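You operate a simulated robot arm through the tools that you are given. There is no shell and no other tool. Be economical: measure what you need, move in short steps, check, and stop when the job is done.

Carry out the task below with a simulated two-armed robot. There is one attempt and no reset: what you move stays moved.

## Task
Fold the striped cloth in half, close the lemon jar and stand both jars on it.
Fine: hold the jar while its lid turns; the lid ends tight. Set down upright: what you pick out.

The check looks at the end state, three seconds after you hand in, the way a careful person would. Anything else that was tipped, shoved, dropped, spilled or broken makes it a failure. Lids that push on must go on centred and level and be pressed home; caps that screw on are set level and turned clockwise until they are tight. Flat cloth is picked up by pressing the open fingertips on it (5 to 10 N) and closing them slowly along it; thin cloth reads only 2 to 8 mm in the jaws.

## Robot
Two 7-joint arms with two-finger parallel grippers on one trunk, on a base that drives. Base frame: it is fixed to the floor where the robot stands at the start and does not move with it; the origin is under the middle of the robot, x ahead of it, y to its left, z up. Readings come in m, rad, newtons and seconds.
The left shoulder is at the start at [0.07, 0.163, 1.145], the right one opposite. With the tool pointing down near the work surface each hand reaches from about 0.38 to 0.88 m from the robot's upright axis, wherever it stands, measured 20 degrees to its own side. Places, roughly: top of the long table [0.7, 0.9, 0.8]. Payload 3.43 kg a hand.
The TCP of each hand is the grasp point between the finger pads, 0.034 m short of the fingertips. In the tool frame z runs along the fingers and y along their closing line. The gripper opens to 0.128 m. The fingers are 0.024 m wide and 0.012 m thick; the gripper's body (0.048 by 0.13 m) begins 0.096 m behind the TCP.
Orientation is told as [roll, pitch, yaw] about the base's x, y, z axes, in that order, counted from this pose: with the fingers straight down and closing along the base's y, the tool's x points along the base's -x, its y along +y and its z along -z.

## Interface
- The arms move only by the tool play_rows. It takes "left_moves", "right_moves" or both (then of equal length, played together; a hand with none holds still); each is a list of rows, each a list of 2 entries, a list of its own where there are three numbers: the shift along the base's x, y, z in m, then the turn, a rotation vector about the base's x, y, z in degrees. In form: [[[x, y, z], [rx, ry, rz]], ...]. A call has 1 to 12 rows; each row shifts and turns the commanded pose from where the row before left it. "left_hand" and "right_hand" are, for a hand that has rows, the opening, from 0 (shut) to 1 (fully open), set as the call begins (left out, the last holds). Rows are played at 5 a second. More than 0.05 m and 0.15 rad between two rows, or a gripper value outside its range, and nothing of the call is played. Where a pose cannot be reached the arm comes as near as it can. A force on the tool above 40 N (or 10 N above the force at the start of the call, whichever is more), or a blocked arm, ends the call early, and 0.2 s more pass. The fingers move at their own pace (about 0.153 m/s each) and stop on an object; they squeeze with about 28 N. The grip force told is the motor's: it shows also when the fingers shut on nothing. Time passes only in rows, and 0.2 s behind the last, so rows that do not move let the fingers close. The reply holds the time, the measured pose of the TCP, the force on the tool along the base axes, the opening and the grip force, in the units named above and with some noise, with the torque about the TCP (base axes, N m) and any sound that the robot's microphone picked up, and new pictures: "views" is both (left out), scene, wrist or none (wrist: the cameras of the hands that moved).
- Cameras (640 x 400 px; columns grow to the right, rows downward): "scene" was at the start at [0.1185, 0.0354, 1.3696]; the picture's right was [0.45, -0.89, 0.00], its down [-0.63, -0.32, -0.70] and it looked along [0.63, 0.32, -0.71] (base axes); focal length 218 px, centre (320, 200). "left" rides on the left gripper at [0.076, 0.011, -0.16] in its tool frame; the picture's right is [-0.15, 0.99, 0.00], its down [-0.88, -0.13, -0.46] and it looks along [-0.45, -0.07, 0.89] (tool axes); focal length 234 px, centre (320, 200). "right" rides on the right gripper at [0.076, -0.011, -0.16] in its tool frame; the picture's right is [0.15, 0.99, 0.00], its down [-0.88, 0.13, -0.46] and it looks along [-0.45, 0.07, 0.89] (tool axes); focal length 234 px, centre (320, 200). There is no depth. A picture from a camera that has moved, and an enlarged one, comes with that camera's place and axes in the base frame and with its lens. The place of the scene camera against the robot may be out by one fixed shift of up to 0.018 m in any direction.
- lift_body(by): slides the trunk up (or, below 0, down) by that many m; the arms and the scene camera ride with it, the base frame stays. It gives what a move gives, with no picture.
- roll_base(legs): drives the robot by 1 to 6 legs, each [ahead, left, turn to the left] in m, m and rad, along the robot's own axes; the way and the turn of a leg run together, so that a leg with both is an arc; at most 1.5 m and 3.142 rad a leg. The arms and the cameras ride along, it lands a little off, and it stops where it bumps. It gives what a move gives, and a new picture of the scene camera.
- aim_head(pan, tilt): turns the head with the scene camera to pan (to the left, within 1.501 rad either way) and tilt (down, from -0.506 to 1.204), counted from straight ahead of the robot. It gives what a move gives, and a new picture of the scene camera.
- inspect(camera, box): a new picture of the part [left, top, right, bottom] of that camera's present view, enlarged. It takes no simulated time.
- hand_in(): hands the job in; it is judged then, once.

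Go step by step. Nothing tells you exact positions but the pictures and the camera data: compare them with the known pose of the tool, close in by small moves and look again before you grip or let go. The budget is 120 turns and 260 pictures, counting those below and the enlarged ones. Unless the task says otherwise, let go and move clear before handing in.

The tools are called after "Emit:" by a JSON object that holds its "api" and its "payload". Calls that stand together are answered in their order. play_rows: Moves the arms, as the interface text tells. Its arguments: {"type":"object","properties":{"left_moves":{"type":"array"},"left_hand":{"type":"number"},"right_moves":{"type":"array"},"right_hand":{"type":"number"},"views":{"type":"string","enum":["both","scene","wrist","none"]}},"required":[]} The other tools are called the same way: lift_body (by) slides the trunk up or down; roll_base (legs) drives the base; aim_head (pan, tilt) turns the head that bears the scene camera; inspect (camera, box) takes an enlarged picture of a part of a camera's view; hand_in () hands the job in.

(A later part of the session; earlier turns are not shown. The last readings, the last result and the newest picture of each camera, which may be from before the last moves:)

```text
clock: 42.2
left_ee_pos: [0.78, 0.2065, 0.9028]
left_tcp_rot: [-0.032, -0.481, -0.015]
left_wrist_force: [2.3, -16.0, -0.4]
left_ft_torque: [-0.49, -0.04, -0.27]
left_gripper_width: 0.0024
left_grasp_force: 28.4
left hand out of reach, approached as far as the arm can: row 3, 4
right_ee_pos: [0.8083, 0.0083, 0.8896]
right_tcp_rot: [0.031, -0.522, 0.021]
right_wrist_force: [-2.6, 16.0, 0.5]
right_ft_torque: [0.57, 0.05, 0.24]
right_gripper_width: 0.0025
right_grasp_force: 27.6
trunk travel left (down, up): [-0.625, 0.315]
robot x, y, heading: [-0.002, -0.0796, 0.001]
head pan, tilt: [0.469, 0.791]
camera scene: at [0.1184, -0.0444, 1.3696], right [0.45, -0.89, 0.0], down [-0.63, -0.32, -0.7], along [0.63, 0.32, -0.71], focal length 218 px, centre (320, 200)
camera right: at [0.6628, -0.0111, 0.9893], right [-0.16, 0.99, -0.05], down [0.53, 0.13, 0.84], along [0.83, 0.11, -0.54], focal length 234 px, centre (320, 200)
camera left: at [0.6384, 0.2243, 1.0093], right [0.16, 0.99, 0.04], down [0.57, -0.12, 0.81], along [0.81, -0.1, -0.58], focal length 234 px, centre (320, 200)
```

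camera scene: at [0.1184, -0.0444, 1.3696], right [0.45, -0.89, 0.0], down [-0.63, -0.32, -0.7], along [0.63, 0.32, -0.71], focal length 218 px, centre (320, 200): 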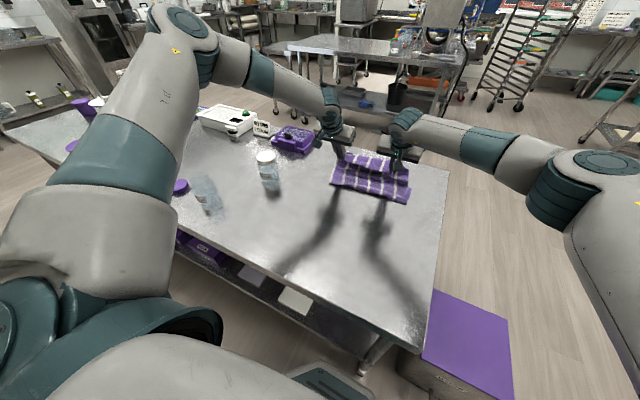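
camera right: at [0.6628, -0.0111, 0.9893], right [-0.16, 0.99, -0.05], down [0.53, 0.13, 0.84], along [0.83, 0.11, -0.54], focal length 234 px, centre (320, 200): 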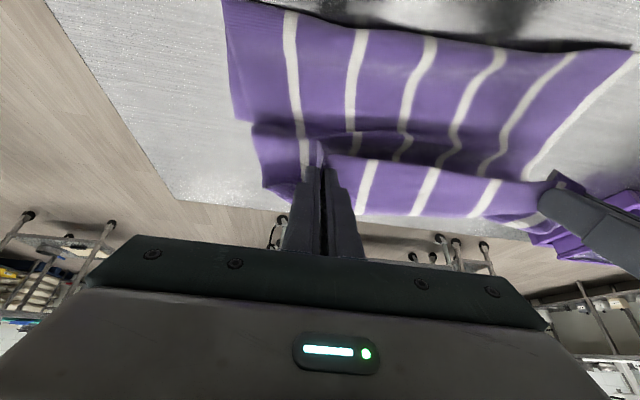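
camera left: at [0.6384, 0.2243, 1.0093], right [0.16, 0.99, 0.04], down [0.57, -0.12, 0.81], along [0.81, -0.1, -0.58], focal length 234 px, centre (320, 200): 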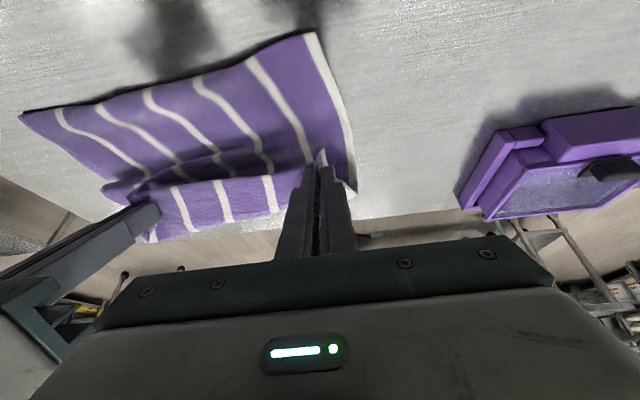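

Shifting helped. The base front has several cm free to the table edge, so a small drive forward-right of 3.5 and 2.5 cm carries the edge forward.

Emit:
{"api": "roll_base", "payload": {"legs": [[0.035, -0.025, 0]]}}

Emit:
{"api": "play_rows", "payload": {"left_moves": [[[0, -0.002, -0.01], [0, 0, 0]], [[0, -0.002, -0.01], [0, 0, 0]]], "right_moves": [[[-0.005, 0.003, -0.01], [0, 0, 0]], [[-0.005, 0.003, -0.005], [0, 0, 0]]]}}

```text
clock: 43.2
left_ee_pos: [0.8095, 0.1859, 0.9005]
left_tcp_rot: [-0.034, -0.48, -0.01]
left_wrist_force: [0.9, -5.2, -0.3]
left_ft_torque: [-0.15, 0.03, -0.06]
left_gripper_width: 0.0026
left_grasp_force: 28.1
right_ee_pos: [0.8393, -0.0093, 0.8881]
right_tcp_rot: [0.036, -0.52, 0.024]
right_wrist_force: [-0.8, 4.5, -0.3]
right_ft_torque: [0.21, 0.04, 0.07]
right_gripper_width: 0.0022
right_grasp_force: 28.1
trunk travel left (down, up): [-0.625, 0.315]
robot x, y, heading: [0.0306, -0.1004, 0.008]
head pan, tilt: [0.469, 0.791]
stopped in leg 1: the robot was blocked; the commanded pose is now the measured one
camera scene: at [0.151, -0.0668, 1.3691], right [0.46, -0.89, 0.0], down [-0.63, -0.32, -0.7], along [0.62, 0.32, -0.71], focal length 218 px, centre (320, 200)
```

scene: 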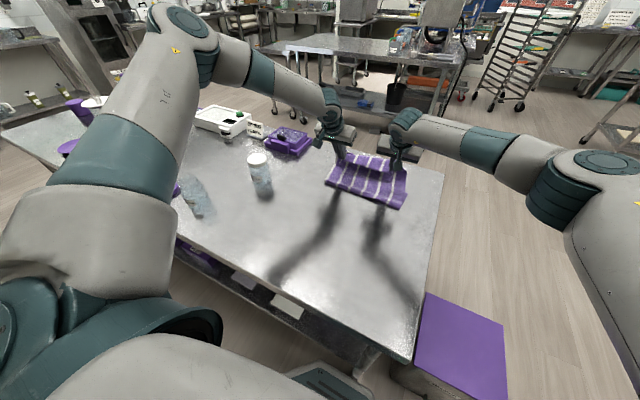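

```text
clock: 43.8
left_ee_pos: [0.7985, 0.1915, 0.8888]
left_tcp_rot: [-0.035, -0.483, -0.006]
left_wrist_force: [0.8, -2.3, -0.2]
left_ft_torque: [-0.07, 0.0, -0.01]
left_gripper_width: 0.0023
left_grasp_force: 28.1
left hand out of reach, approached as far as the arm can: row 1, 2
right_ee_pos: [0.8276, -0.0011, 0.8761]
right_tcp_rot: [0.034, -0.524, 0.027]
right_wrist_force: [-1.0, 3.4, 0.7]
right_ft_torque: [0.08, 0.01, -0.02]
right_gripper_width: 0.0026
right_grasp_force: 28.1
trunk travel left (down, up): [-0.625, 0.315]
robot x, y, heading: [0.0289, -0.0981, 0.009]
head pan, tilt: [0.469, 0.791]
camera scene: at [0.1469, -0.0644, 1.3695], right [0.46, -0.89, 0.0], down [-0.63, -0.33, -0.7], along [0.62, 0.32, -0.71], focal length 218 px, centre (320, 200)
camera right: at [0.6814, -0.0223, 0.9742], right [-0.17, 0.98, -0.05], down [0.53, 0.13, 0.84], along [0.83, 0.12, -0.54], focal length 234 px, centre (320, 200)
camera left: at [0.656, 0.2084, 0.9955], right [0.15, 0.99, 0.04], down [0.57, -0.12, 0.82], along [0.81, -0.1, -0.58], focal length 234 px, centre (320, 200)
```

scene: 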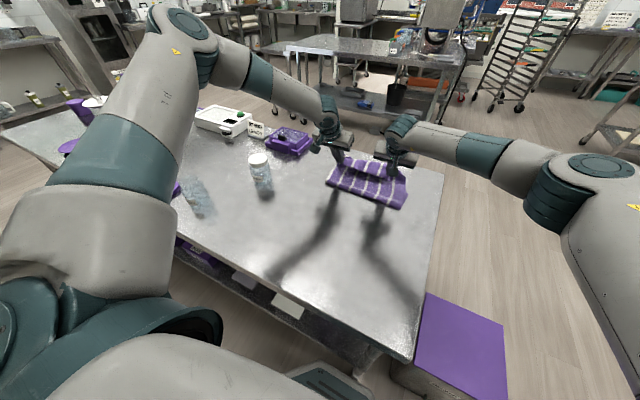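
right: 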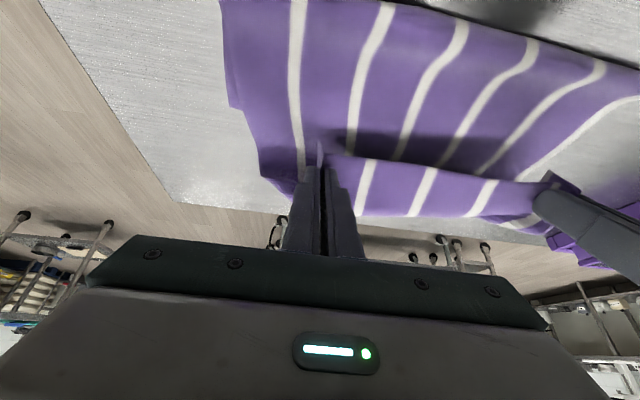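
left: 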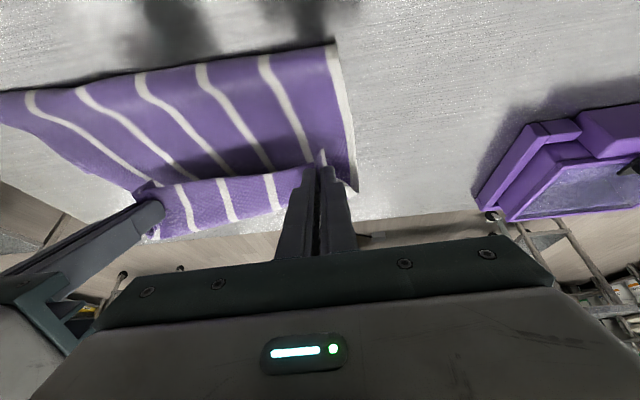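

The base touched the table and stopped, so no more forward. More forward tilt seems to give the left arm reach; I tilt it further and go on forward and down.

Emit:
{"api": "play_rows", "payload": {"left_moves": [[[0, -0.003, 0], [0, -8, 0]], [[0.01, -0.003, -0.003], [0, -8, 0]], [[0.015, -0.002, -0.008], [0, 0, 0]], [[0.01, -0.002, -0.01], [0, 0, 0]]], "right_moves": [[[0, -0.003, 0], [0, -4, 0]], [[0.002, -0.003, 0], [0, -4, 0]], [[0.003, -0.002, -0.008], [0, 0, 0]], [[0.003, -0.002, -0.01], [0, 0, 0]]]}}

```text
clock: 44.8
left_ee_pos: [0.8155, 0.1896, 0.8842]
left_tcp_rot: [-0.035, -0.759, -0.01]
left_wrist_force: [1.2, -15.8, -3.4]
left_ft_torque: [-0.35, 0.03, -0.4]
left_gripper_width: 0.0028
left_grasp_force: 28.1
left hand out of reach, approached as far as the arm can: row 3, 4
right_ee_pos: [0.834, -0.0077, 0.8586]
right_tcp_rot: [0.032, -0.665, 0.03]
right_wrist_force: [-0.4, 15.7, 2.5]
right_ft_torque: [0.53, -0.04, 0.27]
right_gripper_width: 0.0024
right_grasp_force: 28.4
trunk travel left (down, up): [-0.625, 0.315]
robot x, y, heading: [0.0311, -0.1003, 0.011]
head pan, tilt: [0.469, 0.791]
camera scene: at [0.1471, -0.0642, 1.3695], right [0.46, -0.89, 0.0], down [-0.63, -0.33, -0.7], along [0.62, 0.32, -0.71], focal length 218 px, centre (320, 200)
camera right: at [0.6757, -0.0297, 0.936], right [-0.17, 0.98, -0.06], down [0.41, 0.13, 0.9], along [0.9, 0.12, -0.42], focal length 234 px, centre (320, 200)
camera left: at [0.6505, 0.2076, 0.949], right [0.14, 0.99, 0.08], down [0.32, -0.12, 0.94], along [0.94, -0.11, -0.33], focal length 234 px, centre (320, 200)
```

scene: 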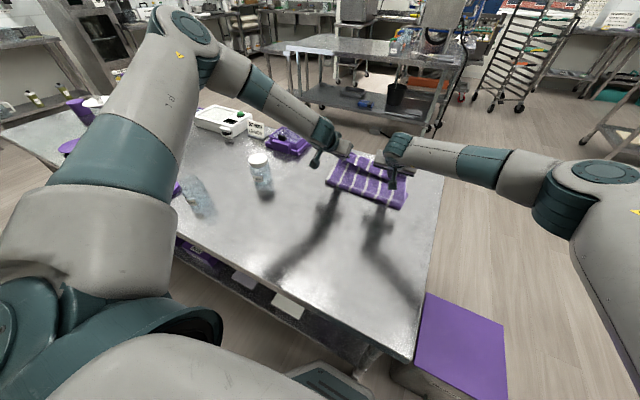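
right: 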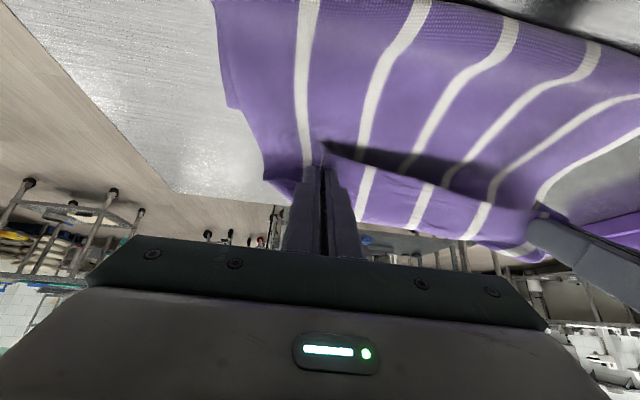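
left: 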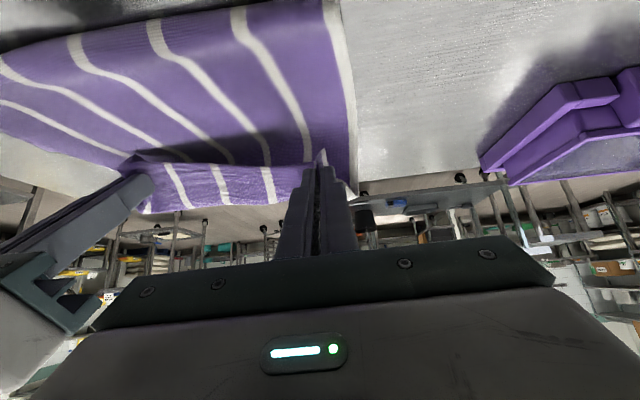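

Left is at its limit again, but the trunk can lower both hands. I raise the right to match the left, then lower the trunk by 3 cm.

Emit:
{"api": "play_rows", "payload": {"right_moves": [[[0, 0.003, 0.012], [0, -3, 0]], [[0, 0.003, 0.012], [0, -3, 0]]], "views": "none"}}

Emit:
{"api": "lift_body", "payload": {"by": -0.03}}

Emit:
{"api": "play_rows", "payload": {"left_moves": [[[0.01, 0, 0], [0, 0, 0]], [[0, 0, 0], [0, 0, 0]]], "right_moves": [[[0, 0, 0], [0, 0, 0]], [[0, 0, 0], [0, 0, 0]]]}}

```text
clock: 45.4
left_ee_pos: [0.816, 0.1928, 0.8863]
left_tcp_rot: [-0.029, -0.763, -0.008]
left_wrist_force: [1.0, -10.5, -0.4]
left_ft_torque: [-0.25, -0.04, -0.24]
left_gripper_width: 0.0025
left_grasp_force: 28.1
right_ee_pos: [0.8349, -0.0056, 0.8798]
right_tcp_rot: [0.024, -0.767, 0.032]
right_wrist_force: [0.3, 9.6, 0.3]
right_ft_torque: [0.33, -0.02, 0.19]
right_gripper_width: 0.0024
right_grasp_force: 27.9
trunk travel left (down, up): [-0.625, 0.315]
robot x, y, heading: [0.029, -0.1024, 0.008]
head pan, tilt: [0.469, 0.791]
```

```text
clock: 46.1
left_ee_pos: [0.8155, 0.192, 0.8558]
left_tcp_rot: [-0.029, -0.764, -0.009]
left_wrist_force: [0.8, -8.4, 0.4]
left_ft_torque: [-0.22, 0.04, -0.15]
left_gripper_width: 0.0024
left_grasp_force: 27.9
right_ee_pos: [0.8339, -0.0054, 0.8511]
right_tcp_rot: [0.024, -0.769, 0.032]
right_wrist_force: [-0.9, 6.7, 1.3]
right_ft_torque: [0.25, 0.01, 0.15]
right_gripper_width: 0.0025
right_grasp_force: 27.9
trunk travel left (down, up): [-0.595, 0.345]
robot x, y, heading: [0.0306, -0.0984, 0.002]
head pan, tilt: [0.469, 0.791]
```

```text
clock: 46.8
left_ee_pos: [0.8222, 0.194, 0.8599]
left_tcp_rot: [-0.032, -0.76, -0.009]
left_wrist_force: [-0.9, -11.1, -0.2]
left_ft_torque: [-0.28, 0.02, -0.26]
left_gripper_width: 0.0026
left_grasp_force: 28.2
left hand out of reach, approached as far as the arm can: row 1
right_ee_pos: [0.8332, -0.0035, 0.851]
right_tcp_rot: [0.025, -0.767, 0.031]
right_wrist_force: [0.1, 11.5, -0.2]
right_ft_torque: [0.34, 0.03, 0.19]
right_gripper_width: 0.0024
right_grasp_force: 28.3
trunk travel left (down, up): [-0.595, 0.345]
robot x, y, heading: [0.0298, -0.1008, 0.005]
head pan, tilt: [0.469, 0.791]
camera scene: at [0.1467, -0.0644, 1.3396], right [0.46, -0.89, 0.0], down [-0.63, -0.33, -0.7], along [0.62, 0.32, -0.71], focal length 218 px, centre (320, 200)
camera right: at [0.6685, -0.0253, 0.9121], right [-0.15, 0.98, -0.08], down [0.31, 0.13, 0.94], along [0.94, 0.12, -0.33], focal length 234 px, centre (320, 200)
camera left: at [0.6563, 0.2116, 0.9229], right [0.14, 0.99, 0.08], down [0.32, -0.12, 0.94], along [0.94, -0.1, -0.33], focal length 234 px, centre (320, 200)
```

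scene: 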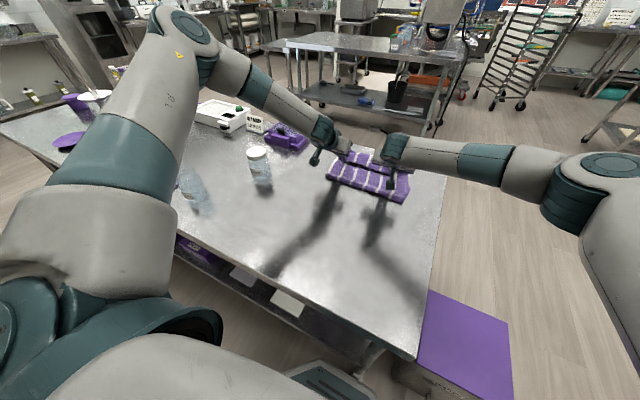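
right: 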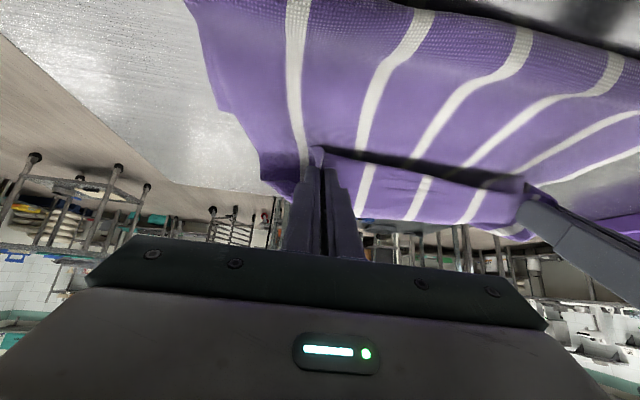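
left: 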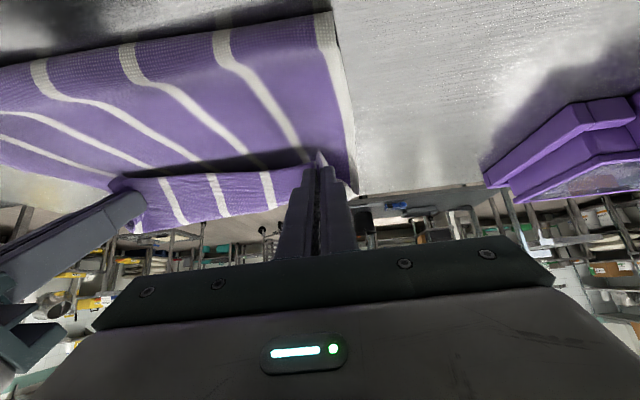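

Emit:
{"api": "inspect", "payload": {"camera": "scene", "box": [300, 120, 440, 220]}}

```text
4.00 times, centred on (370, 170) of scene
camera zoom: at [0.1467, -0.0644, 1.3396], right [0.46, -0.89, 0.0], down [-0.63, -0.33, -0.7], along [0.62, 0.32, -0.71], focal length 873 px, centre (120, 320)
```

zoom: 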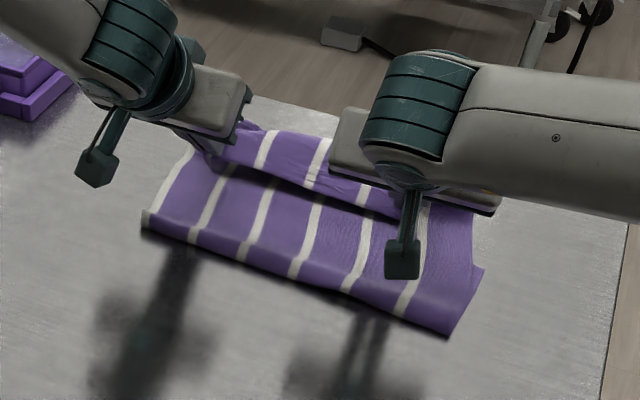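

The edge is nearly laid down over the far side. I lower the trunk another 1.5 cm and release with small openings, backing out along the tool axis.

Emit:
{"api": "lift_body", "payload": {"by": -0.013}}

Emit:
{"api": "play_rows", "payload": {"left_moves": [[[0, 0, 0], [0, 0, 0]], [[0, 0, 0], [0, 0, 0]]], "right_moves": [[[0, 0, 0], [0, 0, 0]], [[0, 0, 0], [0, 0, 0]]], "left_hand": 0.15, "right_hand": 0.15, "views": "none"}}

Emit:
{"api": "play_rows", "payload": {"left_moves": [[[-0.01, 0, 0.01], [0, 0, 0]], [[-0.02, 0, 0.025], [0, 0, 0]], [[-0.025, 0, 0.035], [0, 0, 0]], [[-0.025, 0.02, 0.035], [0, 0, 0]], [[-0.025, 0.02, 0.035], [0, 0, 0]]], "right_moves": [[[-0.01, 0, 0.01], [0, 0, 0]], [[-0.02, 0, 0.025], [0, 0, 0]], [[-0.025, 0, 0.035], [0, 0, 0]], [[-0.025, -0.02, 0.035], [0, 0, 0]], [[-0.025, -0.02, 0.035], [0, 0, 0]]]}}

Emit:
{"api": "inspect", "payload": {"camera": "scene", "box": [300, 120, 440, 220]}}

```text
clock: 47.4
left_ee_pos: [0.8206, 0.1942, 0.8466]
left_tcp_rot: [-0.03, -0.763, -0.009]
left_wrist_force: [0.7, -13.4, -0.8]
left_ft_torque: [-0.27, -0.01, -0.28]
left_gripper_width: 0.0028
left_grasp_force: 28.0
right_ee_pos: [0.8341, -0.0044, 0.84]
right_tcp_rot: [0.025, -0.77, 0.032]
right_wrist_force: [0.9, 11.5, 6.6]
right_ft_torque: [0.4, -0.07, 0.27]
right_gripper_width: 0.0022
right_grasp_force: 28.7
trunk travel left (down, up): [-0.582, 0.358]
robot x, y, heading: [0.0292, -0.1028, 0.005]
head pan, tilt: [0.469, 0.791]
```

```text
clock: 48.0
left_ee_pos: [0.8208, 0.1957, 0.8456]
left_tcp_rot: [-0.029, -0.761, -0.009]
left_wrist_force: [-1.3, -1.0, -0.3]
left_ft_torque: [-0.02, -0.04, -0.03]
left_gripper_width: 0.0193
left_grasp_force: 0.0
right_ee_pos: [0.8353, -0.006, 0.838]
right_tcp_rot: [0.022, -0.768, 0.031]
right_wrist_force: [-0.1, -0.3, -0.1]
right_ft_torque: [0.0, -0.03, 0.06]
right_gripper_width: 0.0192
right_grasp_force: 0.1
trunk travel left (down, up): [-0.582, 0.358]
robot x, y, heading: [0.024, -0.1007, 0.004]
head pan, tilt: [0.469, 0.791]
```

```text
clock: 49.2
left_ee_pos: [0.7133, 0.2333, 0.9884]
left_tcp_rot: [-0.03, -0.764, -0.011]
left_wrist_force: [-0.2, 0.3, 0.3]
left_ft_torque: [-0.01, -0.02, 0.04]
left_gripper_width: 0.0193
left_grasp_force: 0.1
right_ee_pos: [0.7254, -0.047, 0.9822]
right_tcp_rot: [0.025, -0.772, 0.032]
right_wrist_force: [-0.2, 0.7, -0.6]
right_ft_torque: [0.03, 0.0, 0.01]
right_gripper_width: 0.0192
right_grasp_force: 0.1
trunk travel left (down, up): [-0.582, 0.358]
robot x, y, heading: [0.0279, -0.0964, 0.011]
head pan, tilt: [0.469, 0.791]
camera scene: at [0.1433, -0.0651, 1.3268], right [0.46, -0.89, 0.0], down [-0.63, -0.33, -0.71], along [0.63, 0.32, -0.71], focal length 218 px, centre (320, 200)
camera right: at [0.5591, -0.067, 1.0409], right [-0.15, 0.98, -0.08], down [0.31, 0.13, 0.94], along [0.94, 0.12, -0.32], focal length 234 px, centre (320, 200)
camera left: at [0.5472, 0.2516, 1.0519], right [0.14, 0.99, 0.08], down [0.32, -0.12, 0.94], along [0.94, -0.1, -0.33], focal length 234 px, centre (320, 200)
```

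scene: 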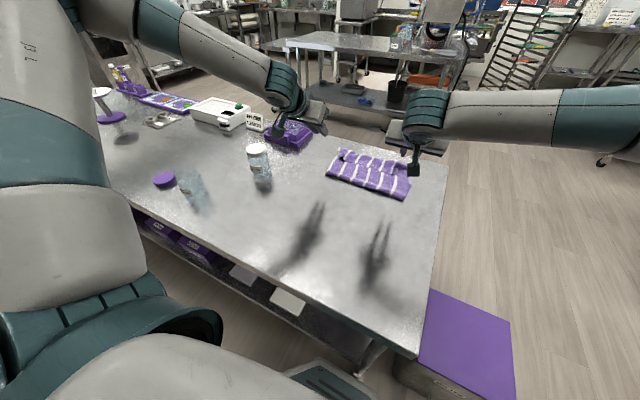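
right: 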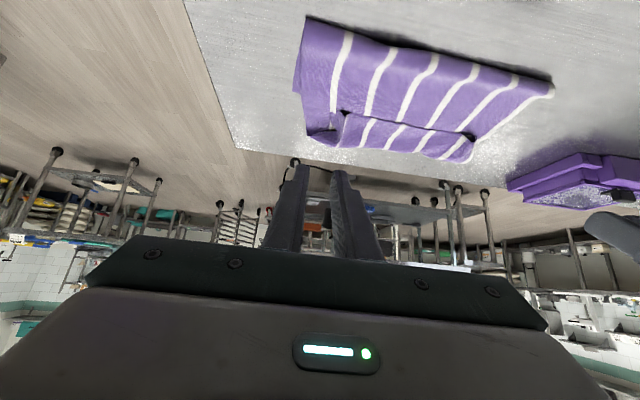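
left: 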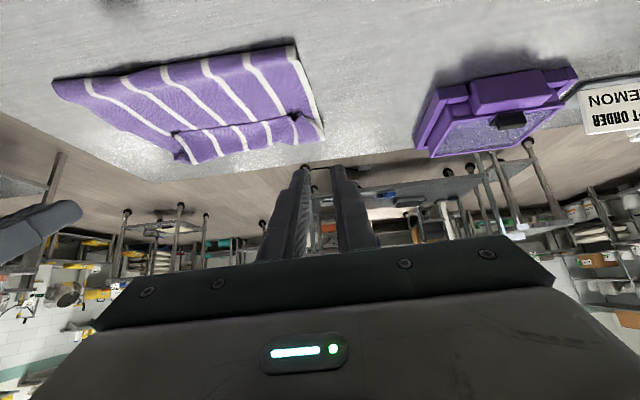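

```text
4.00 times, centred on (370, 170) of scene
camera zoom: at [0.1433, -0.0651, 1.3268], right [0.46, -0.89, 0.0], down [-0.63, -0.33, -0.71], along [0.63, 0.32, -0.71], focal length 873 px, centre (120, 320)
```

zoom: 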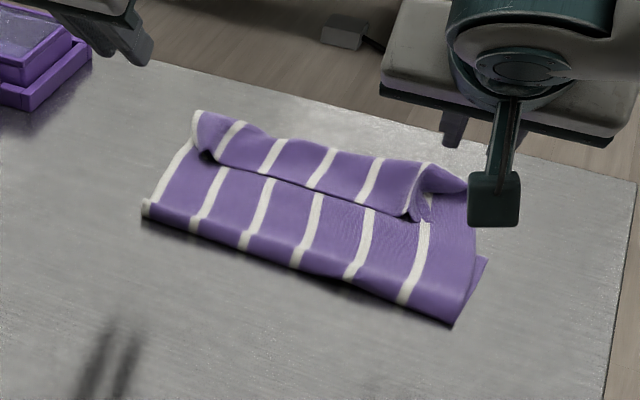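

The cloth is folded over, with a ruck near the gripped strip. I untilt the hands and look from above.

Emit:
{"api": "play_rows", "payload": {"left_moves": [[[-0.03, 0.01, 0.02], [2, 8, 0]], [[-0.03, 0.01, 0.02], [0, 8, 0]], [[-0.03, 0.01, 0.02], [0, 8, 0]], [[-0.03, 0.01, 0.02], [0, 8, 0]], [[-0.02, 0.01, 0.02], [0, 8, 0]], [[0, 0.01, 0.02], [0, 4, 0]]], "right_moves": [[[-0.02, 0.01, 0.03], [-2, 8, 0]], [[-0.02, 0.02, 0.03], [0, 8, 0]], [[-0.02, 0.02, 0.02], [0, 8, 0]], [[-0.02, 0.02, 0.02], [0, 8, 0]], [[-0.02, 0.02, 0.02], [0, 8, 0]], [[0, 0.01, 0.02], [0, 4, 0]]]}}

Emit:
{"api": "inspect", "payload": {"camera": "right", "box": [200, 100, 440, 260]}}

Emit:
{"api": "inspect", "payload": {"camera": "scene", "box": [300, 120, 440, 220]}}

```text
clock: 50.6
left_ee_pos: [0.5769, 0.2931, 1.1059]
left_tcp_rot: [-0.01, 0.008, -0.031]
left_wrist_force: [0.3, -0.3, -0.2]
left_ft_torque: [0.01, 0.04, 0.01]
left_gripper_width: 0.019
left_grasp_force: 0.0
right_ee_pos: [0.6292, 0.0568, 1.1195]
right_tcp_rot: [0.02, 0.003, 0.045]
right_wrist_force: [-0.6, 0.5, -0.2]
right_ft_torque: [-0.02, 0.0, 0.02]
right_gripper_width: 0.0192
right_grasp_force: 0.1
trunk travel left (down, up): [-0.582, 0.358]
robot x, y, heading: [0.0277, -0.1037, 0.005]
head pan, tilt: [0.469, 0.791]
camera scene: at [0.1469, -0.064, 1.3265], right [0.46, -0.89, 0.0], down [-0.63, -0.33, -0.7], along [0.62, 0.32, -0.71], focal length 218 px, centre (320, 200)
camera right: at [0.5537, 0.0379, 1.277], right [-0.19, 0.98, 0.02], down [0.88, 0.16, 0.46], along [0.44, 0.1, -0.89], focal length 234 px, centre (320, 200)
camera left: at [0.5011, 0.3092, 1.2662], right [0.18, 0.98, -0.01], down [0.88, -0.15, 0.45], along [0.44, -0.09, -0.89], focal length 234 px, centre (320, 200)
```

scene: 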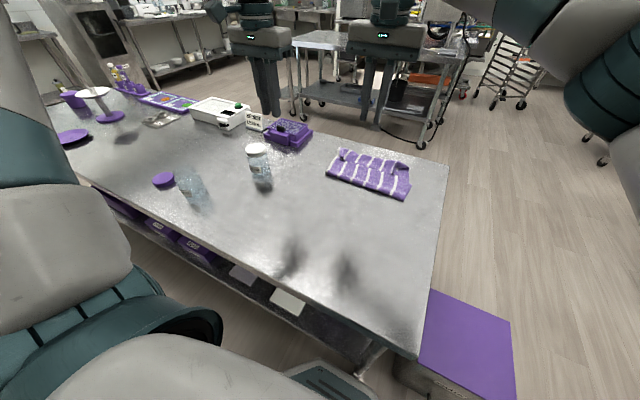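
right: 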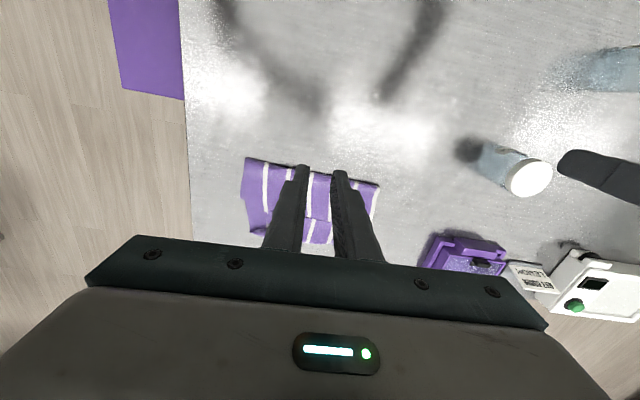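
left: 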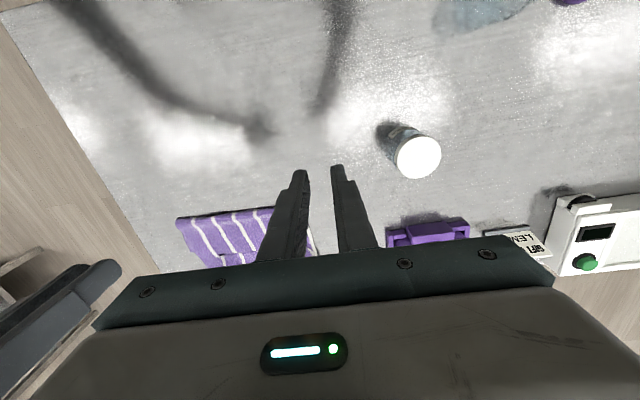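

```text
2.50 times, centred on (320, 180) of right
camera zoom: at [0.5537, 0.0379, 1.277], right [-0.19, 0.98, 0.02], down [0.88, 0.16, 0.46], along [0.44, 0.1, -0.89], focal length 585 px, centre (320, 250)
```

zoom: 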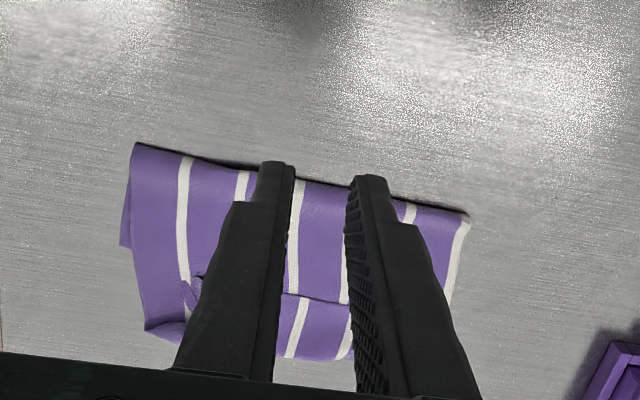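

```text
4.00 times, centred on (370, 170) of scene
camera zoom: at [0.1469, -0.064, 1.3265], right [0.46, -0.89, 0.0], down [-0.63, -0.33, -0.7], along [0.62, 0.32, -0.71], focal length 873 px, centre (120, 320)
```

zoom: 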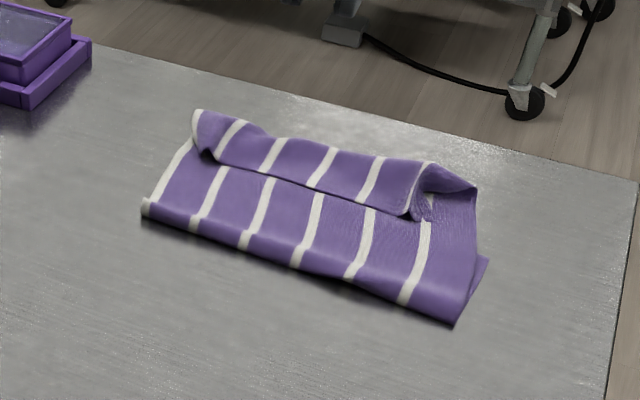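

I need a clearer look at how the layers lie; I move the right hand aside over the right of the cloth and look closer.

Emit:
{"api": "play_rows", "payload": {"right_moves": [[[0.015, -0.037, -0.015], [0, 0, 0]], [[0.015, -0.037, -0.015], [0, 0, 0]], [[0.015, -0.037, -0.015], [0, 0, 0]], [[0.015, -0.037, -0.015], [0, 0, 0]], [[0.015, -0.037, -0.015], [0, 0, 0]]], "views": "none"}}

Emit:
{"api": "inspect", "payload": {"camera": "right", "box": [300, 80, 620, 280]}}

Emit:
{"api": "inspect", "payload": {"camera": "scene", "box": [320, 135, 420, 205]}}

```text
clock: 51.8
left_ee_pos: [0.576, 0.294, 1.1053]
left_tcp_rot: [-0.008, 0.006, -0.028]
left_wrist_force: [0.2, -0.3, -0.2]
left_ft_torque: [0.02, 0.01, 0.0]
left_gripper_width: 0.0191
left_grasp_force: 0.1
right_ee_pos: [0.7035, -0.1333, 1.0435]
right_tcp_rot: [0.022, 0.0, 0.045]
right_wrist_force: [0.4, 0.6, 0.0]
right_ft_torque: [-0.01, 0.01, -0.01]
right_gripper_width: 0.0194
right_grasp_force: 0.1
trunk travel left (down, up): [-0.582, 0.358]
robot x, y, heading: [0.0311, -0.1011, 0.002]
head pan, tilt: [0.469, 0.791]
```

```text
2.00 times, centred on (460, 180) of right
camera zoom: at [0.6279, -0.1511, 1.2021], right [-0.19, 0.98, 0.02], down [0.87, 0.16, 0.46], along [0.45, 0.11, -0.89], focal length 468 px, centre (40, 240)
```

zoom: 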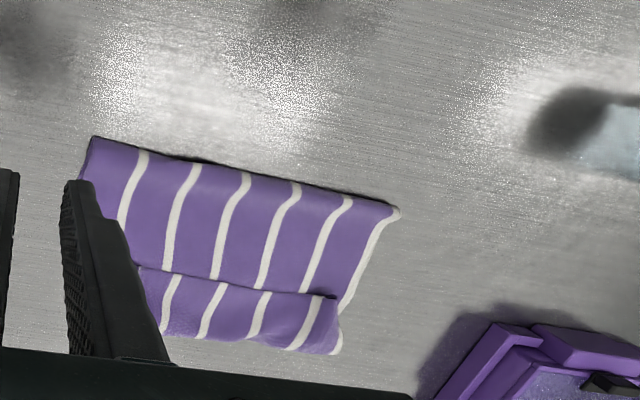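

```text
5.71 times, centred on (370, 170) of scene
camera zoom: at [0.1472, -0.0658, 1.3266], right [0.46, -0.89, 0.0], down [-0.63, -0.33, -0.7], along [0.62, 0.32, -0.71], focal length 1248 px, centre (34, 371)
```

zoom: 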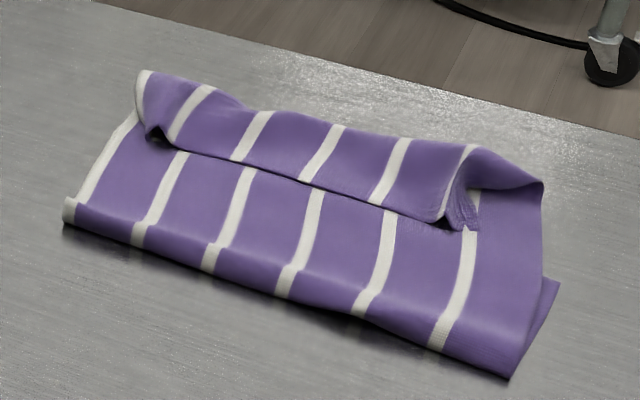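

Now it is clear: the free near edge was turned back over (strip x≈0.83–0.91), the fold line sits too far forward (x≈0.73), and the far corner is still at about x≈0.84. I will pull the free edge back to unfold, then refold closer to the robot. I drive left so that the right arm reaches straight ahead to it.

Emit:
{"api": "roll_base", "payload": {"legs": [[-0.02, 0, 0], [0, 0.33, 0]]}}

Emit:
{"api": "inspect", "payload": {"camera": "right", "box": [160, 80, 480, 280]}}

```text
clock: 54.3
left_ee_pos: [0.5541, 0.6237, 1.1057]
left_tcp_rot: [-0.011, 0.008, -0.03]
left_wrist_force: [0.7, 0.1, 0.3]
left_ft_torque: [-0.03, 0.01, 0.01]
left_gripper_width: 0.0191
left_grasp_force: 0.0
right_ee_pos: [0.6801, 0.1983, 1.0447]
right_tcp_rot: [0.019, -0.001, 0.045]
right_wrist_force: [-0.5, -1.0, 0.2]
right_ft_torque: [-0.01, 0.01, -0.01]
right_gripper_width: 0.0193
right_grasp_force: 0.0
trunk travel left (down, up): [-0.582, 0.358]
robot x, y, heading: [0.0053, 0.2302, 0.008]
head pan, tilt: [0.469, 0.791]
camera scene: at [0.1245, 0.2663, 1.3266], right [0.46, -0.89, 0.0], down [-0.63, -0.33, -0.7], along [0.62, 0.32, -0.71], focal length 218 px, centre (320, 200)
```

scene: 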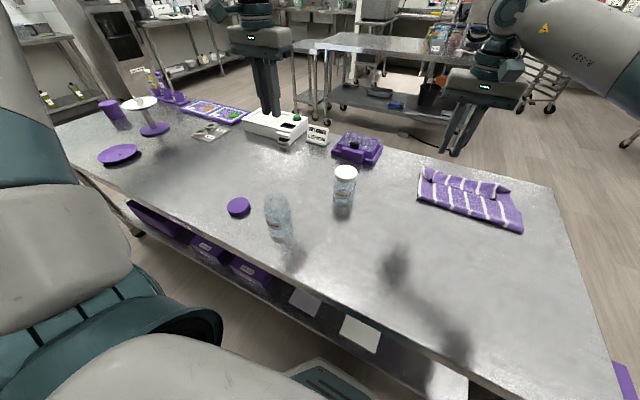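

```text
2.00 times, centred on (320, 180) of right
camera zoom: at [0.6052, 0.181, 1.2026], right [-0.19, 0.98, 0.02], down [0.87, 0.16, 0.46], along [0.45, 0.1, -0.89], focal length 468 px, centre (320, 240)
```

zoom: 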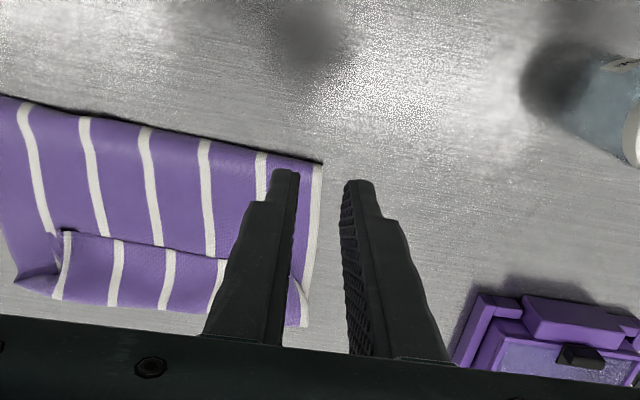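

Emit:
{"api": "roll_base", "payload": {"legs": [[0.02, 0, 0]]}}

Emit:
{"api": "play_rows", "payload": {"right_moves": [[[0.025, -0.02, -0.025], [0, 0, 0]], [[0.025, -0.02, -0.025], [0, 0, 0]], [[0.025, -0.02, -0.025], [-1, 0, 0]], [[0.025, -0.02, -0.025], [0, 0, -2.5]], [[0.025, -0.02, -0.025], [0, 0, 0]], [[0.02, -0.023, -0.02], [0, 0, 0]], [[0, 0, -0.02], [0, 0, 0]]], "right_hand": 0.45, "views": "none"}}

Emit:
{"api": "inspect", "payload": {"camera": "right", "box": [160, 80, 480, 280]}}

```text
clock: 55.1
left_ee_pos: [0.5709, 0.6253, 1.1067]
left_tcp_rot: [-0.01, 0.004, -0.029]
left_wrist_force: [0.0, 0.0, -0.2]
left_ft_torque: [0.04, -0.02, 0.0]
left_gripper_width: 0.019
left_grasp_force: 0.1
right_ee_pos: [0.6994, 0.1995, 1.0468]
right_tcp_rot: [0.019, -0.002, 0.045]
right_wrist_force: [-1.1, 0.3, 0.3]
right_ft_torque: [-0.04, -0.05, 0.03]
right_gripper_width: 0.0192
right_grasp_force: 0.0
trunk travel left (down, up): [-0.582, 0.358]
robot x, y, heading: [0.0304, 0.2262, 0.009]
head pan, tilt: [0.469, 0.791]
camera scene: at [0.1412, 0.2664, 1.327], right [0.46, -0.89, 0.0], down [-0.63, -0.33, -0.7], along [0.63, 0.32, -0.71], focal length 218 px, centre (320, 200)
```

scene: 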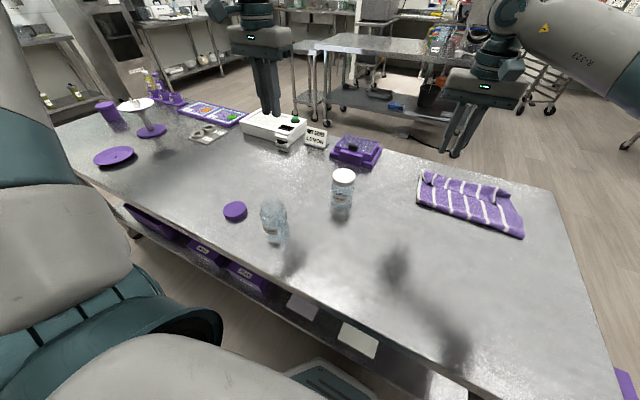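

```text
clock: 56.7
left_ee_pos: [0.5733, 0.6235, 1.1058]
left_tcp_rot: [-0.01, 0.008, -0.029]
left_wrist_force: [0.3, -0.4, 0.5]
left_ft_torque: [-0.02, 0.03, 0.01]
left_gripper_width: 0.019
left_grasp_force: 0.1
right_ee_pos: [0.8481, 0.0757, 0.878]
right_tcp_rot: [0.002, 0.0, 0.001]
right_wrist_force: [0.2, 0.5, 0.3]
right_ft_torque: [0.0, 0.02, -0.01]
right_gripper_width: 0.0575
right_grasp_force: 0.1
trunk travel left (down, up): [-0.582, 0.358]
robot x, y, heading: [0.0255, 0.2303, 0.007]
head pan, tilt: [0.469, 0.791]
```

```text
2.00 times, centred on (320, 180) of right
camera zoom: at [0.771, 0.0642, 1.0371], right [-0.15, 0.99, 0.0], down [0.88, 0.13, 0.46], along [0.45, 0.07, -0.89], focal length 468 px, centre (320, 240)
```

zoom: 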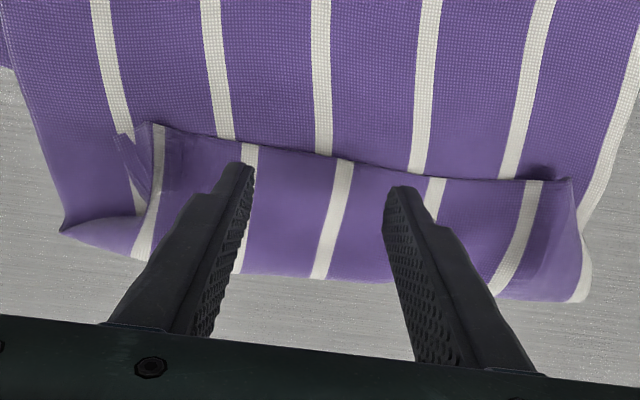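

A clear view: the strip lies exactly under the fingers. I lower until contact.

Emit:
{"api": "play_rows", "payload": {"right_moves": [[[0, 0, -0.02], [0, 0, 0]], [[0, 0, -0.008], [0, 0, 0]], [[0, 0, -0.004], [0, 0, 0]], [[0, 0, -0.003], [0, 0, 0]], [[0, 0, 0], [0, 0, 0]]], "views": "none"}}

```text
clock: 57.9
left_ee_pos: [0.5728, 0.6238, 1.1054]
left_tcp_rot: [-0.01, 0.006, -0.029]
left_wrist_force: [-0.1, -0.7, -0.3]
left_ft_torque: [-0.03, -0.03, 0.0]
left_gripper_width: 0.0193
left_grasp_force: 0.0
right_ee_pos: [0.845, 0.0769, 0.8432]
right_tcp_rot: [0.003, 0.0, 0.001]
right_wrist_force: [-0.1, 0.1, 0.3]
right_ft_torque: [-0.02, 0.0, 0.03]
right_gripper_width: 0.0575
right_grasp_force: 0.1
trunk travel left (down, up): [-0.582, 0.358]
robot x, y, heading: [0.0258, 0.2333, 0.004]
head pan, tilt: [0.469, 0.791]
```

Emit:
{"api": "play_rows", "payload": {"right_moves": [[[0, 0, -0.003], [0, 0, 0]], [[0, 0, -0.002], [0, 0, 0]], [[0, 0, -0.001], [0, 0, 0]], [[0, 0, 0], [0, 0, 0]]], "views": "none"}}

Emit:
{"api": "inspect", "payload": {"camera": "right", "box": [160, 80, 480, 280]}}

```text
clock: 58.9
left_ee_pos: [0.5734, 0.6238, 1.105]
left_tcp_rot: [-0.012, 0.008, -0.026]
left_wrist_force: [-0.6, -0.3, -0.9]
left_ft_torque: [-0.02, -0.02, 0.01]
left_gripper_width: 0.0192
left_grasp_force: 0.0
right_ee_pos: [0.8464, 0.0777, 0.8391]
right_tcp_rot: [0.002, 0.0, 0.001]
right_wrist_force: [0.1, 0.2, 0.5]
right_ft_torque: [0.02, -0.02, 0.03]
right_gripper_width: 0.0578
right_grasp_force: 0.0
trunk travel left (down, up): [-0.582, 0.358]
robot x, y, heading: [0.0225, 0.2313, 0.012]
head pan, tilt: [0.469, 0.791]
```

```text
2.00 times, centred on (320, 180) of right
camera zoom: at [0.7693, 0.0655, 0.9972], right [-0.15, 0.99, 0.0], down [0.88, 0.13, 0.46], along [0.45, 0.07, -0.89], focal length 468 px, centre (320, 240)
```

zoom: 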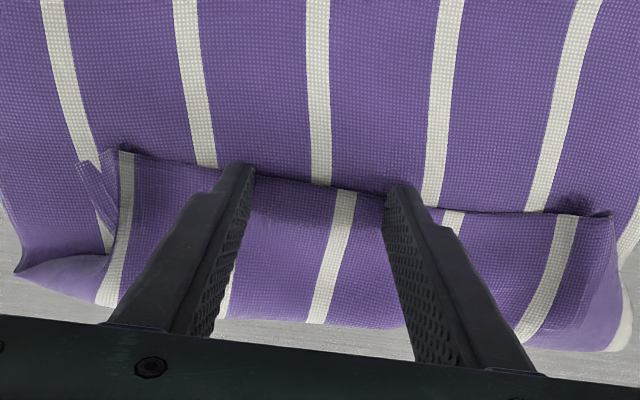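

Emit:
{"api": "play_rows", "payload": {"right_moves": [[[0.008, 0, 0], [0, 0, 0]], [[0, 0, -0.0015], [0, 0, 0]], [[0, 0, -0.001], [0, 0, 0]], [[0, 0, 0], [0, 0, 0]]], "views": "none"}}

Emit:
{"api": "play_rows", "payload": {"right_moves": [[[0, 0, -0.001], [0, 0, 0]], [[0, 0, 0], [0, 0, 0]]], "views": "none"}}

```text
clock: 59.9
left_ee_pos: [0.5718, 0.6237, 1.1061]
left_tcp_rot: [-0.011, 0.003, -0.027]
left_wrist_force: [-0.3, 0.4, 1.0]
left_ft_torque: [0.01, 0.01, 0.02]
left_gripper_width: 0.0195
left_grasp_force: 0.1
right_ee_pos: [0.8532, 0.0773, 0.837]
right_tcp_rot: [0.002, 0.0, -0.001]
right_wrist_force: [-0.4, 0.0, 4.3]
right_ft_torque: [0.0, -0.01, -0.02]
right_gripper_width: 0.0576
right_grasp_force: 0.1
trunk travel left (down, up): [-0.582, 0.358]
robot x, y, heading: [0.0258, 0.2307, 0.002]
head pan, tilt: [0.469, 0.791]
```

```text
clock: 60.5
left_ee_pos: [0.5728, 0.6234, 1.106]
left_tcp_rot: [-0.011, 0.004, -0.028]
left_wrist_force: [-0.1, 0.5, 0.4]
left_ft_torque: [0.01, 0.0, -0.02]
left_gripper_width: 0.019
left_grasp_force: 0.1
right_ee_pos: [0.8533, 0.076, 0.8364]
right_tcp_rot: [0.002, -0.002, 0.001]
right_wrist_force: [2.1, -0.6, 12.1]
right_ft_torque: [0.01, -0.03, 0.0]
right_gripper_width: 0.0574
right_grasp_force: 0.0
trunk travel left (down, up): [-0.582, 0.358]
robot x, y, heading: [0.0202, 0.2309, 0.007]
head pan, tilt: [0.469, 0.791]
```

12 N, as in the successful grip. Closing slowly.

Emit:
{"api": "play_rows", "payload": {"right_moves": [[[0, 0, 0], [0, 0, 0]]], "right_hand": 0.42, "views": "none"}}

Emit:
{"api": "play_rows", "payload": {"right_moves": [[[0, 0, 0], [0, 0, 0]]], "right_hand": 0.39, "views": "none"}}

Emit:
{"api": "play_rows", "payload": {"right_moves": [[[0, 0, 0], [0, 0, 0]]], "right_hand": 0.36, "views": "none"}}

Emit:
{"api": "play_rows", "payload": {"right_moves": [[[0, 0, 0], [0, 0, 0]]], "right_hand": 0.33, "views": "none"}}

Emit:
{"api": "inspect", "payload": {"camera": "right", "box": [200, 100, 440, 260]}}

```text
clock: 60.9
left_ee_pos: [0.5716, 0.6259, 1.1057]
left_tcp_rot: [-0.011, 0.006, -0.029]
left_wrist_force: [-1.0, 0.1, -0.1]
left_ft_torque: [0.01, 0.03, 0.01]
left_gripper_width: 0.0192
left_grasp_force: 0.0
right_ee_pos: [0.8517, 0.0764, 0.8369]
right_tcp_rot: [0.002, -0.002, 0.002]
right_wrist_force: [0.8, 0.0, 13.6]
right_ft_torque: [0.0, 0.02, 0.01]
right_gripper_width: 0.0526
right_grasp_force: 0.1
trunk travel left (down, up): [-0.582, 0.358]
robot x, y, heading: [0.0255, 0.23, 0.011]
head pan, tilt: [0.469, 0.791]
```

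```text
clock: 61.3
left_ee_pos: [0.5715, 0.6234, 1.106]
left_tcp_rot: [-0.011, 0.006, -0.029]
left_wrist_force: [-1.4, 0.5, 0.1]
left_ft_torque: [-0.02, -0.02, 0.01]
left_gripper_width: 0.0189
left_grasp_force: 0.0
right_ee_pos: [0.8519, 0.0779, 0.8371]
right_tcp_rot: [0.002, -0.003, 0.001]
right_wrist_force: [0.1, 0.1, 14.0]
right_ft_torque: [-0.01, 0.03, 0.01]
right_gripper_width: 0.0491
right_grasp_force: 0.1
trunk travel left (down, up): [-0.582, 0.358]
robot x, y, heading: [0.0234, 0.23, 0.004]
head pan, tilt: [0.469, 0.791]
```

```text
clock: 61.7
left_ee_pos: [0.5727, 0.6246, 1.1069]
left_tcp_rot: [-0.011, 0.004, -0.028]
left_wrist_force: [-0.5, -0.6, 0.2]
left_ft_torque: [0.0, 0.04, 0.0]
left_gripper_width: 0.0192
left_grasp_force: 0.1
right_ee_pos: [0.8522, 0.0768, 0.8365]
right_tcp_rot: [0.002, -0.001, 0.002]
right_wrist_force: [-0.6, 0.3, 14.1]
right_ft_torque: [0.0, 0.02, 0.01]
right_gripper_width: 0.0451
right_grasp_force: 0.1
trunk travel left (down, up): [-0.582, 0.358]
robot x, y, heading: [0.0247, 0.2266, 0.004]
head pan, tilt: [0.469, 0.791]
```

```text
clock: 62.1
left_ee_pos: [0.5715, 0.6245, 1.1069]
left_tcp_rot: [-0.011, 0.005, -0.028]
left_wrist_force: [-0.4, 0.3, 0.0]
left_ft_torque: [0.01, 0.03, 0.01]
left_gripper_width: 0.0194
left_grasp_force: 0.1
right_ee_pos: [0.852, 0.0768, 0.8355]
right_tcp_rot: [0.001, -0.003, 0.001]
right_wrist_force: [0.2, 0.0, 14.7]
right_ft_torque: [0.01, 0.05, 0.0]
right_gripper_width: 0.041
right_grasp_force: 0.1
trunk travel left (down, up): [-0.582, 0.358]
robot x, y, heading: [0.0294, 0.2289, 0.013]
head pan, tilt: [0.469, 0.791]
```

```text
2.50 times, centred on (320, 180) of right
camera zoom: at [0.7753, 0.0652, 0.995], right [-0.15, 0.99, 0.0], down [0.88, 0.13, 0.46], along [0.45, 0.07, -0.89], focal length 585 px, centre (320, 250)
```

zoom: 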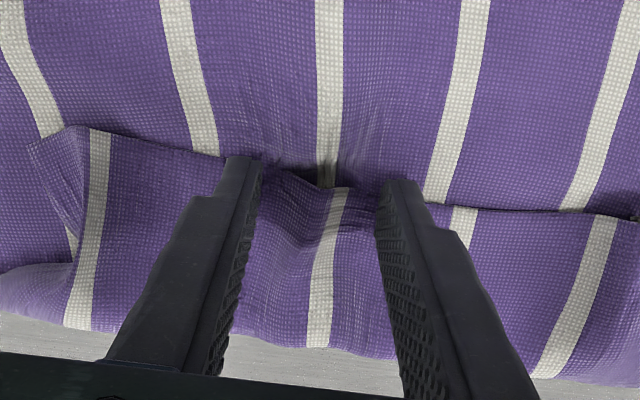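

The strip's edge is buckling between the fingers. Continuing to close.

Emit:
{"api": "play_rows", "payload": {"right_moves": [[[0, 0, 0], [0, 0, 0]]], "right_hand": 0.29, "views": "none"}}

Emit:
{"api": "play_rows", "payload": {"right_moves": [[[0, 0, 0], [0, 0, 0]]], "right_hand": 0.25, "views": "none"}}

Emit:
{"api": "play_rows", "payload": {"right_moves": [[[0, 0, 0], [0, 0, 0]]], "right_hand": 0.21, "views": "none"}}

Emit:
{"api": "play_rows", "payload": {"right_moves": [[[0, 0, 0], [0, 0, 0]]], "right_hand": 0.17, "views": "none"}}

Emit:
{"api": "play_rows", "payload": {"right_moves": [[[0, 0, 0], [0, 0, 0]]], "right_hand": 0.13, "views": "none"}}

Emit:
{"api": "inspect", "payload": {"camera": "right", "box": [200, 100, 440, 260]}}

```text
clock: 62.5
left_ee_pos: [0.5714, 0.6256, 1.1076]
left_tcp_rot: [-0.01, 0.004, -0.029]
left_wrist_force: [0.2, 0.0, -0.7]
left_ft_torque: [-0.01, -0.01, 0.02]
left_gripper_width: 0.0189
left_grasp_force: 0.1
right_ee_pos: [0.853, 0.0764, 0.8364]
right_tcp_rot: [0.003, -0.003, 0.001]
right_wrist_force: [0.2, 0.6, 14.4]
right_ft_torque: [0.05, 0.05, 0.0]
right_gripper_width: 0.0363
right_grasp_force: 0.1
trunk travel left (down, up): [-0.582, 0.358]
robot x, y, heading: [0.0243, 0.2316, 0.009]
head pan, tilt: [0.469, 0.791]
```

```text
clock: 62.9
left_ee_pos: [0.5715, 0.6245, 1.1068]
left_tcp_rot: [-0.011, 0.006, -0.028]
left_wrist_force: [0.5, -0.6, 0.5]
left_ft_torque: [0.02, 0.0, -0.01]
left_gripper_width: 0.0192
left_grasp_force: 0.1
right_ee_pos: [0.8519, 0.0762, 0.8359]
right_tcp_rot: [0.002, -0.001, 0.001]
right_wrist_force: [0.7, -0.2, 15.5]
right_ft_torque: [0.07, 0.06, -0.02]
right_gripper_width: 0.0314
right_grasp_force: 0.0
trunk travel left (down, up): [-0.582, 0.358]
robot x, y, heading: [0.0222, 0.2312, 0.01]
head pan, tilt: [0.469, 0.791]
```

```text
clock: 63.3
left_ee_pos: [0.5714, 0.6261, 1.1068]
left_tcp_rot: [-0.012, 0.003, -0.03]
left_wrist_force: [-0.9, -0.6, 1.1]
left_ft_torque: [0.0, 0.04, 0.03]
left_gripper_width: 0.0193
left_grasp_force: 0.1
right_ee_pos: [0.8525, 0.0763, 0.8369]
right_tcp_rot: [0.001, -0.003, 0.001]
right_wrist_force: [0.2, -0.6, 14.7]
right_ft_torque: [0.03, 0.04, 0.0]
right_gripper_width: 0.026
right_grasp_force: 0.1
trunk travel left (down, up): [-0.582, 0.358]
robot x, y, heading: [0.0247, 0.2265, 0.004]
head pan, tilt: [0.469, 0.791]
```

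```text
clock: 63.7
left_ee_pos: [0.5715, 0.6252, 1.107]
left_tcp_rot: [-0.011, 0.006, -0.029]
left_wrist_force: [0.8, -0.2, 0.7]
left_ft_torque: [0.04, 0.01, 0.0]
left_gripper_width: 0.0193
left_grasp_force: 0.0
right_ee_pos: [0.8527, 0.0777, 0.8357]
right_tcp_rot: [0.002, -0.002, 0.002]
right_wrist_force: [0.7, 0.1, 14.5]
right_ft_torque: [0.06, 0.01, 0.0]
right_gripper_width: 0.021
right_grasp_force: 0.1
trunk travel left (down, up): [-0.582, 0.358]
robot x, y, heading: [0.022, 0.229, 0.007]
head pan, tilt: [0.469, 0.791]
```

```text
clock: 64.1
left_ee_pos: [0.5717, 0.6244, 1.1052]
left_tcp_rot: [-0.01, 0.005, -0.027]
left_wrist_force: [-0.1, -0.2, -0.5]
left_ft_torque: [0.01, -0.01, -0.02]
left_gripper_width: 0.0194
left_grasp_force: 0.0
right_ee_pos: [0.8527, 0.0767, 0.8367]
right_tcp_rot: [0.002, -0.001, 0.002]
right_wrist_force: [-0.1, -0.5, 15.7]
right_ft_torque: [0.07, 0.03, 0.02]
right_gripper_width: 0.0163
right_grasp_force: 0.0
trunk travel left (down, up): [-0.582, 0.358]
robot x, y, heading: [0.0259, 0.2305, 0.013]
head pan, tilt: [0.469, 0.791]
```

```text
2.50 times, centred on (320, 180) of right
camera zoom: at [0.7753, 0.0652, 0.995], right [-0.15, 0.99, 0.0], down [0.88, 0.13, 0.46], along [0.45, 0.07, -0.89], focal length 585 px, centre (320, 250)
```

zoom: 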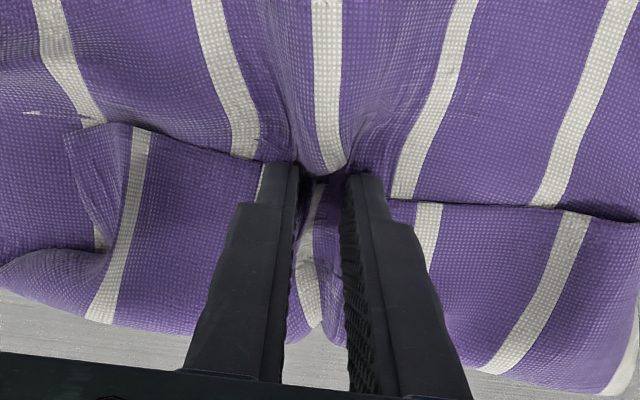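

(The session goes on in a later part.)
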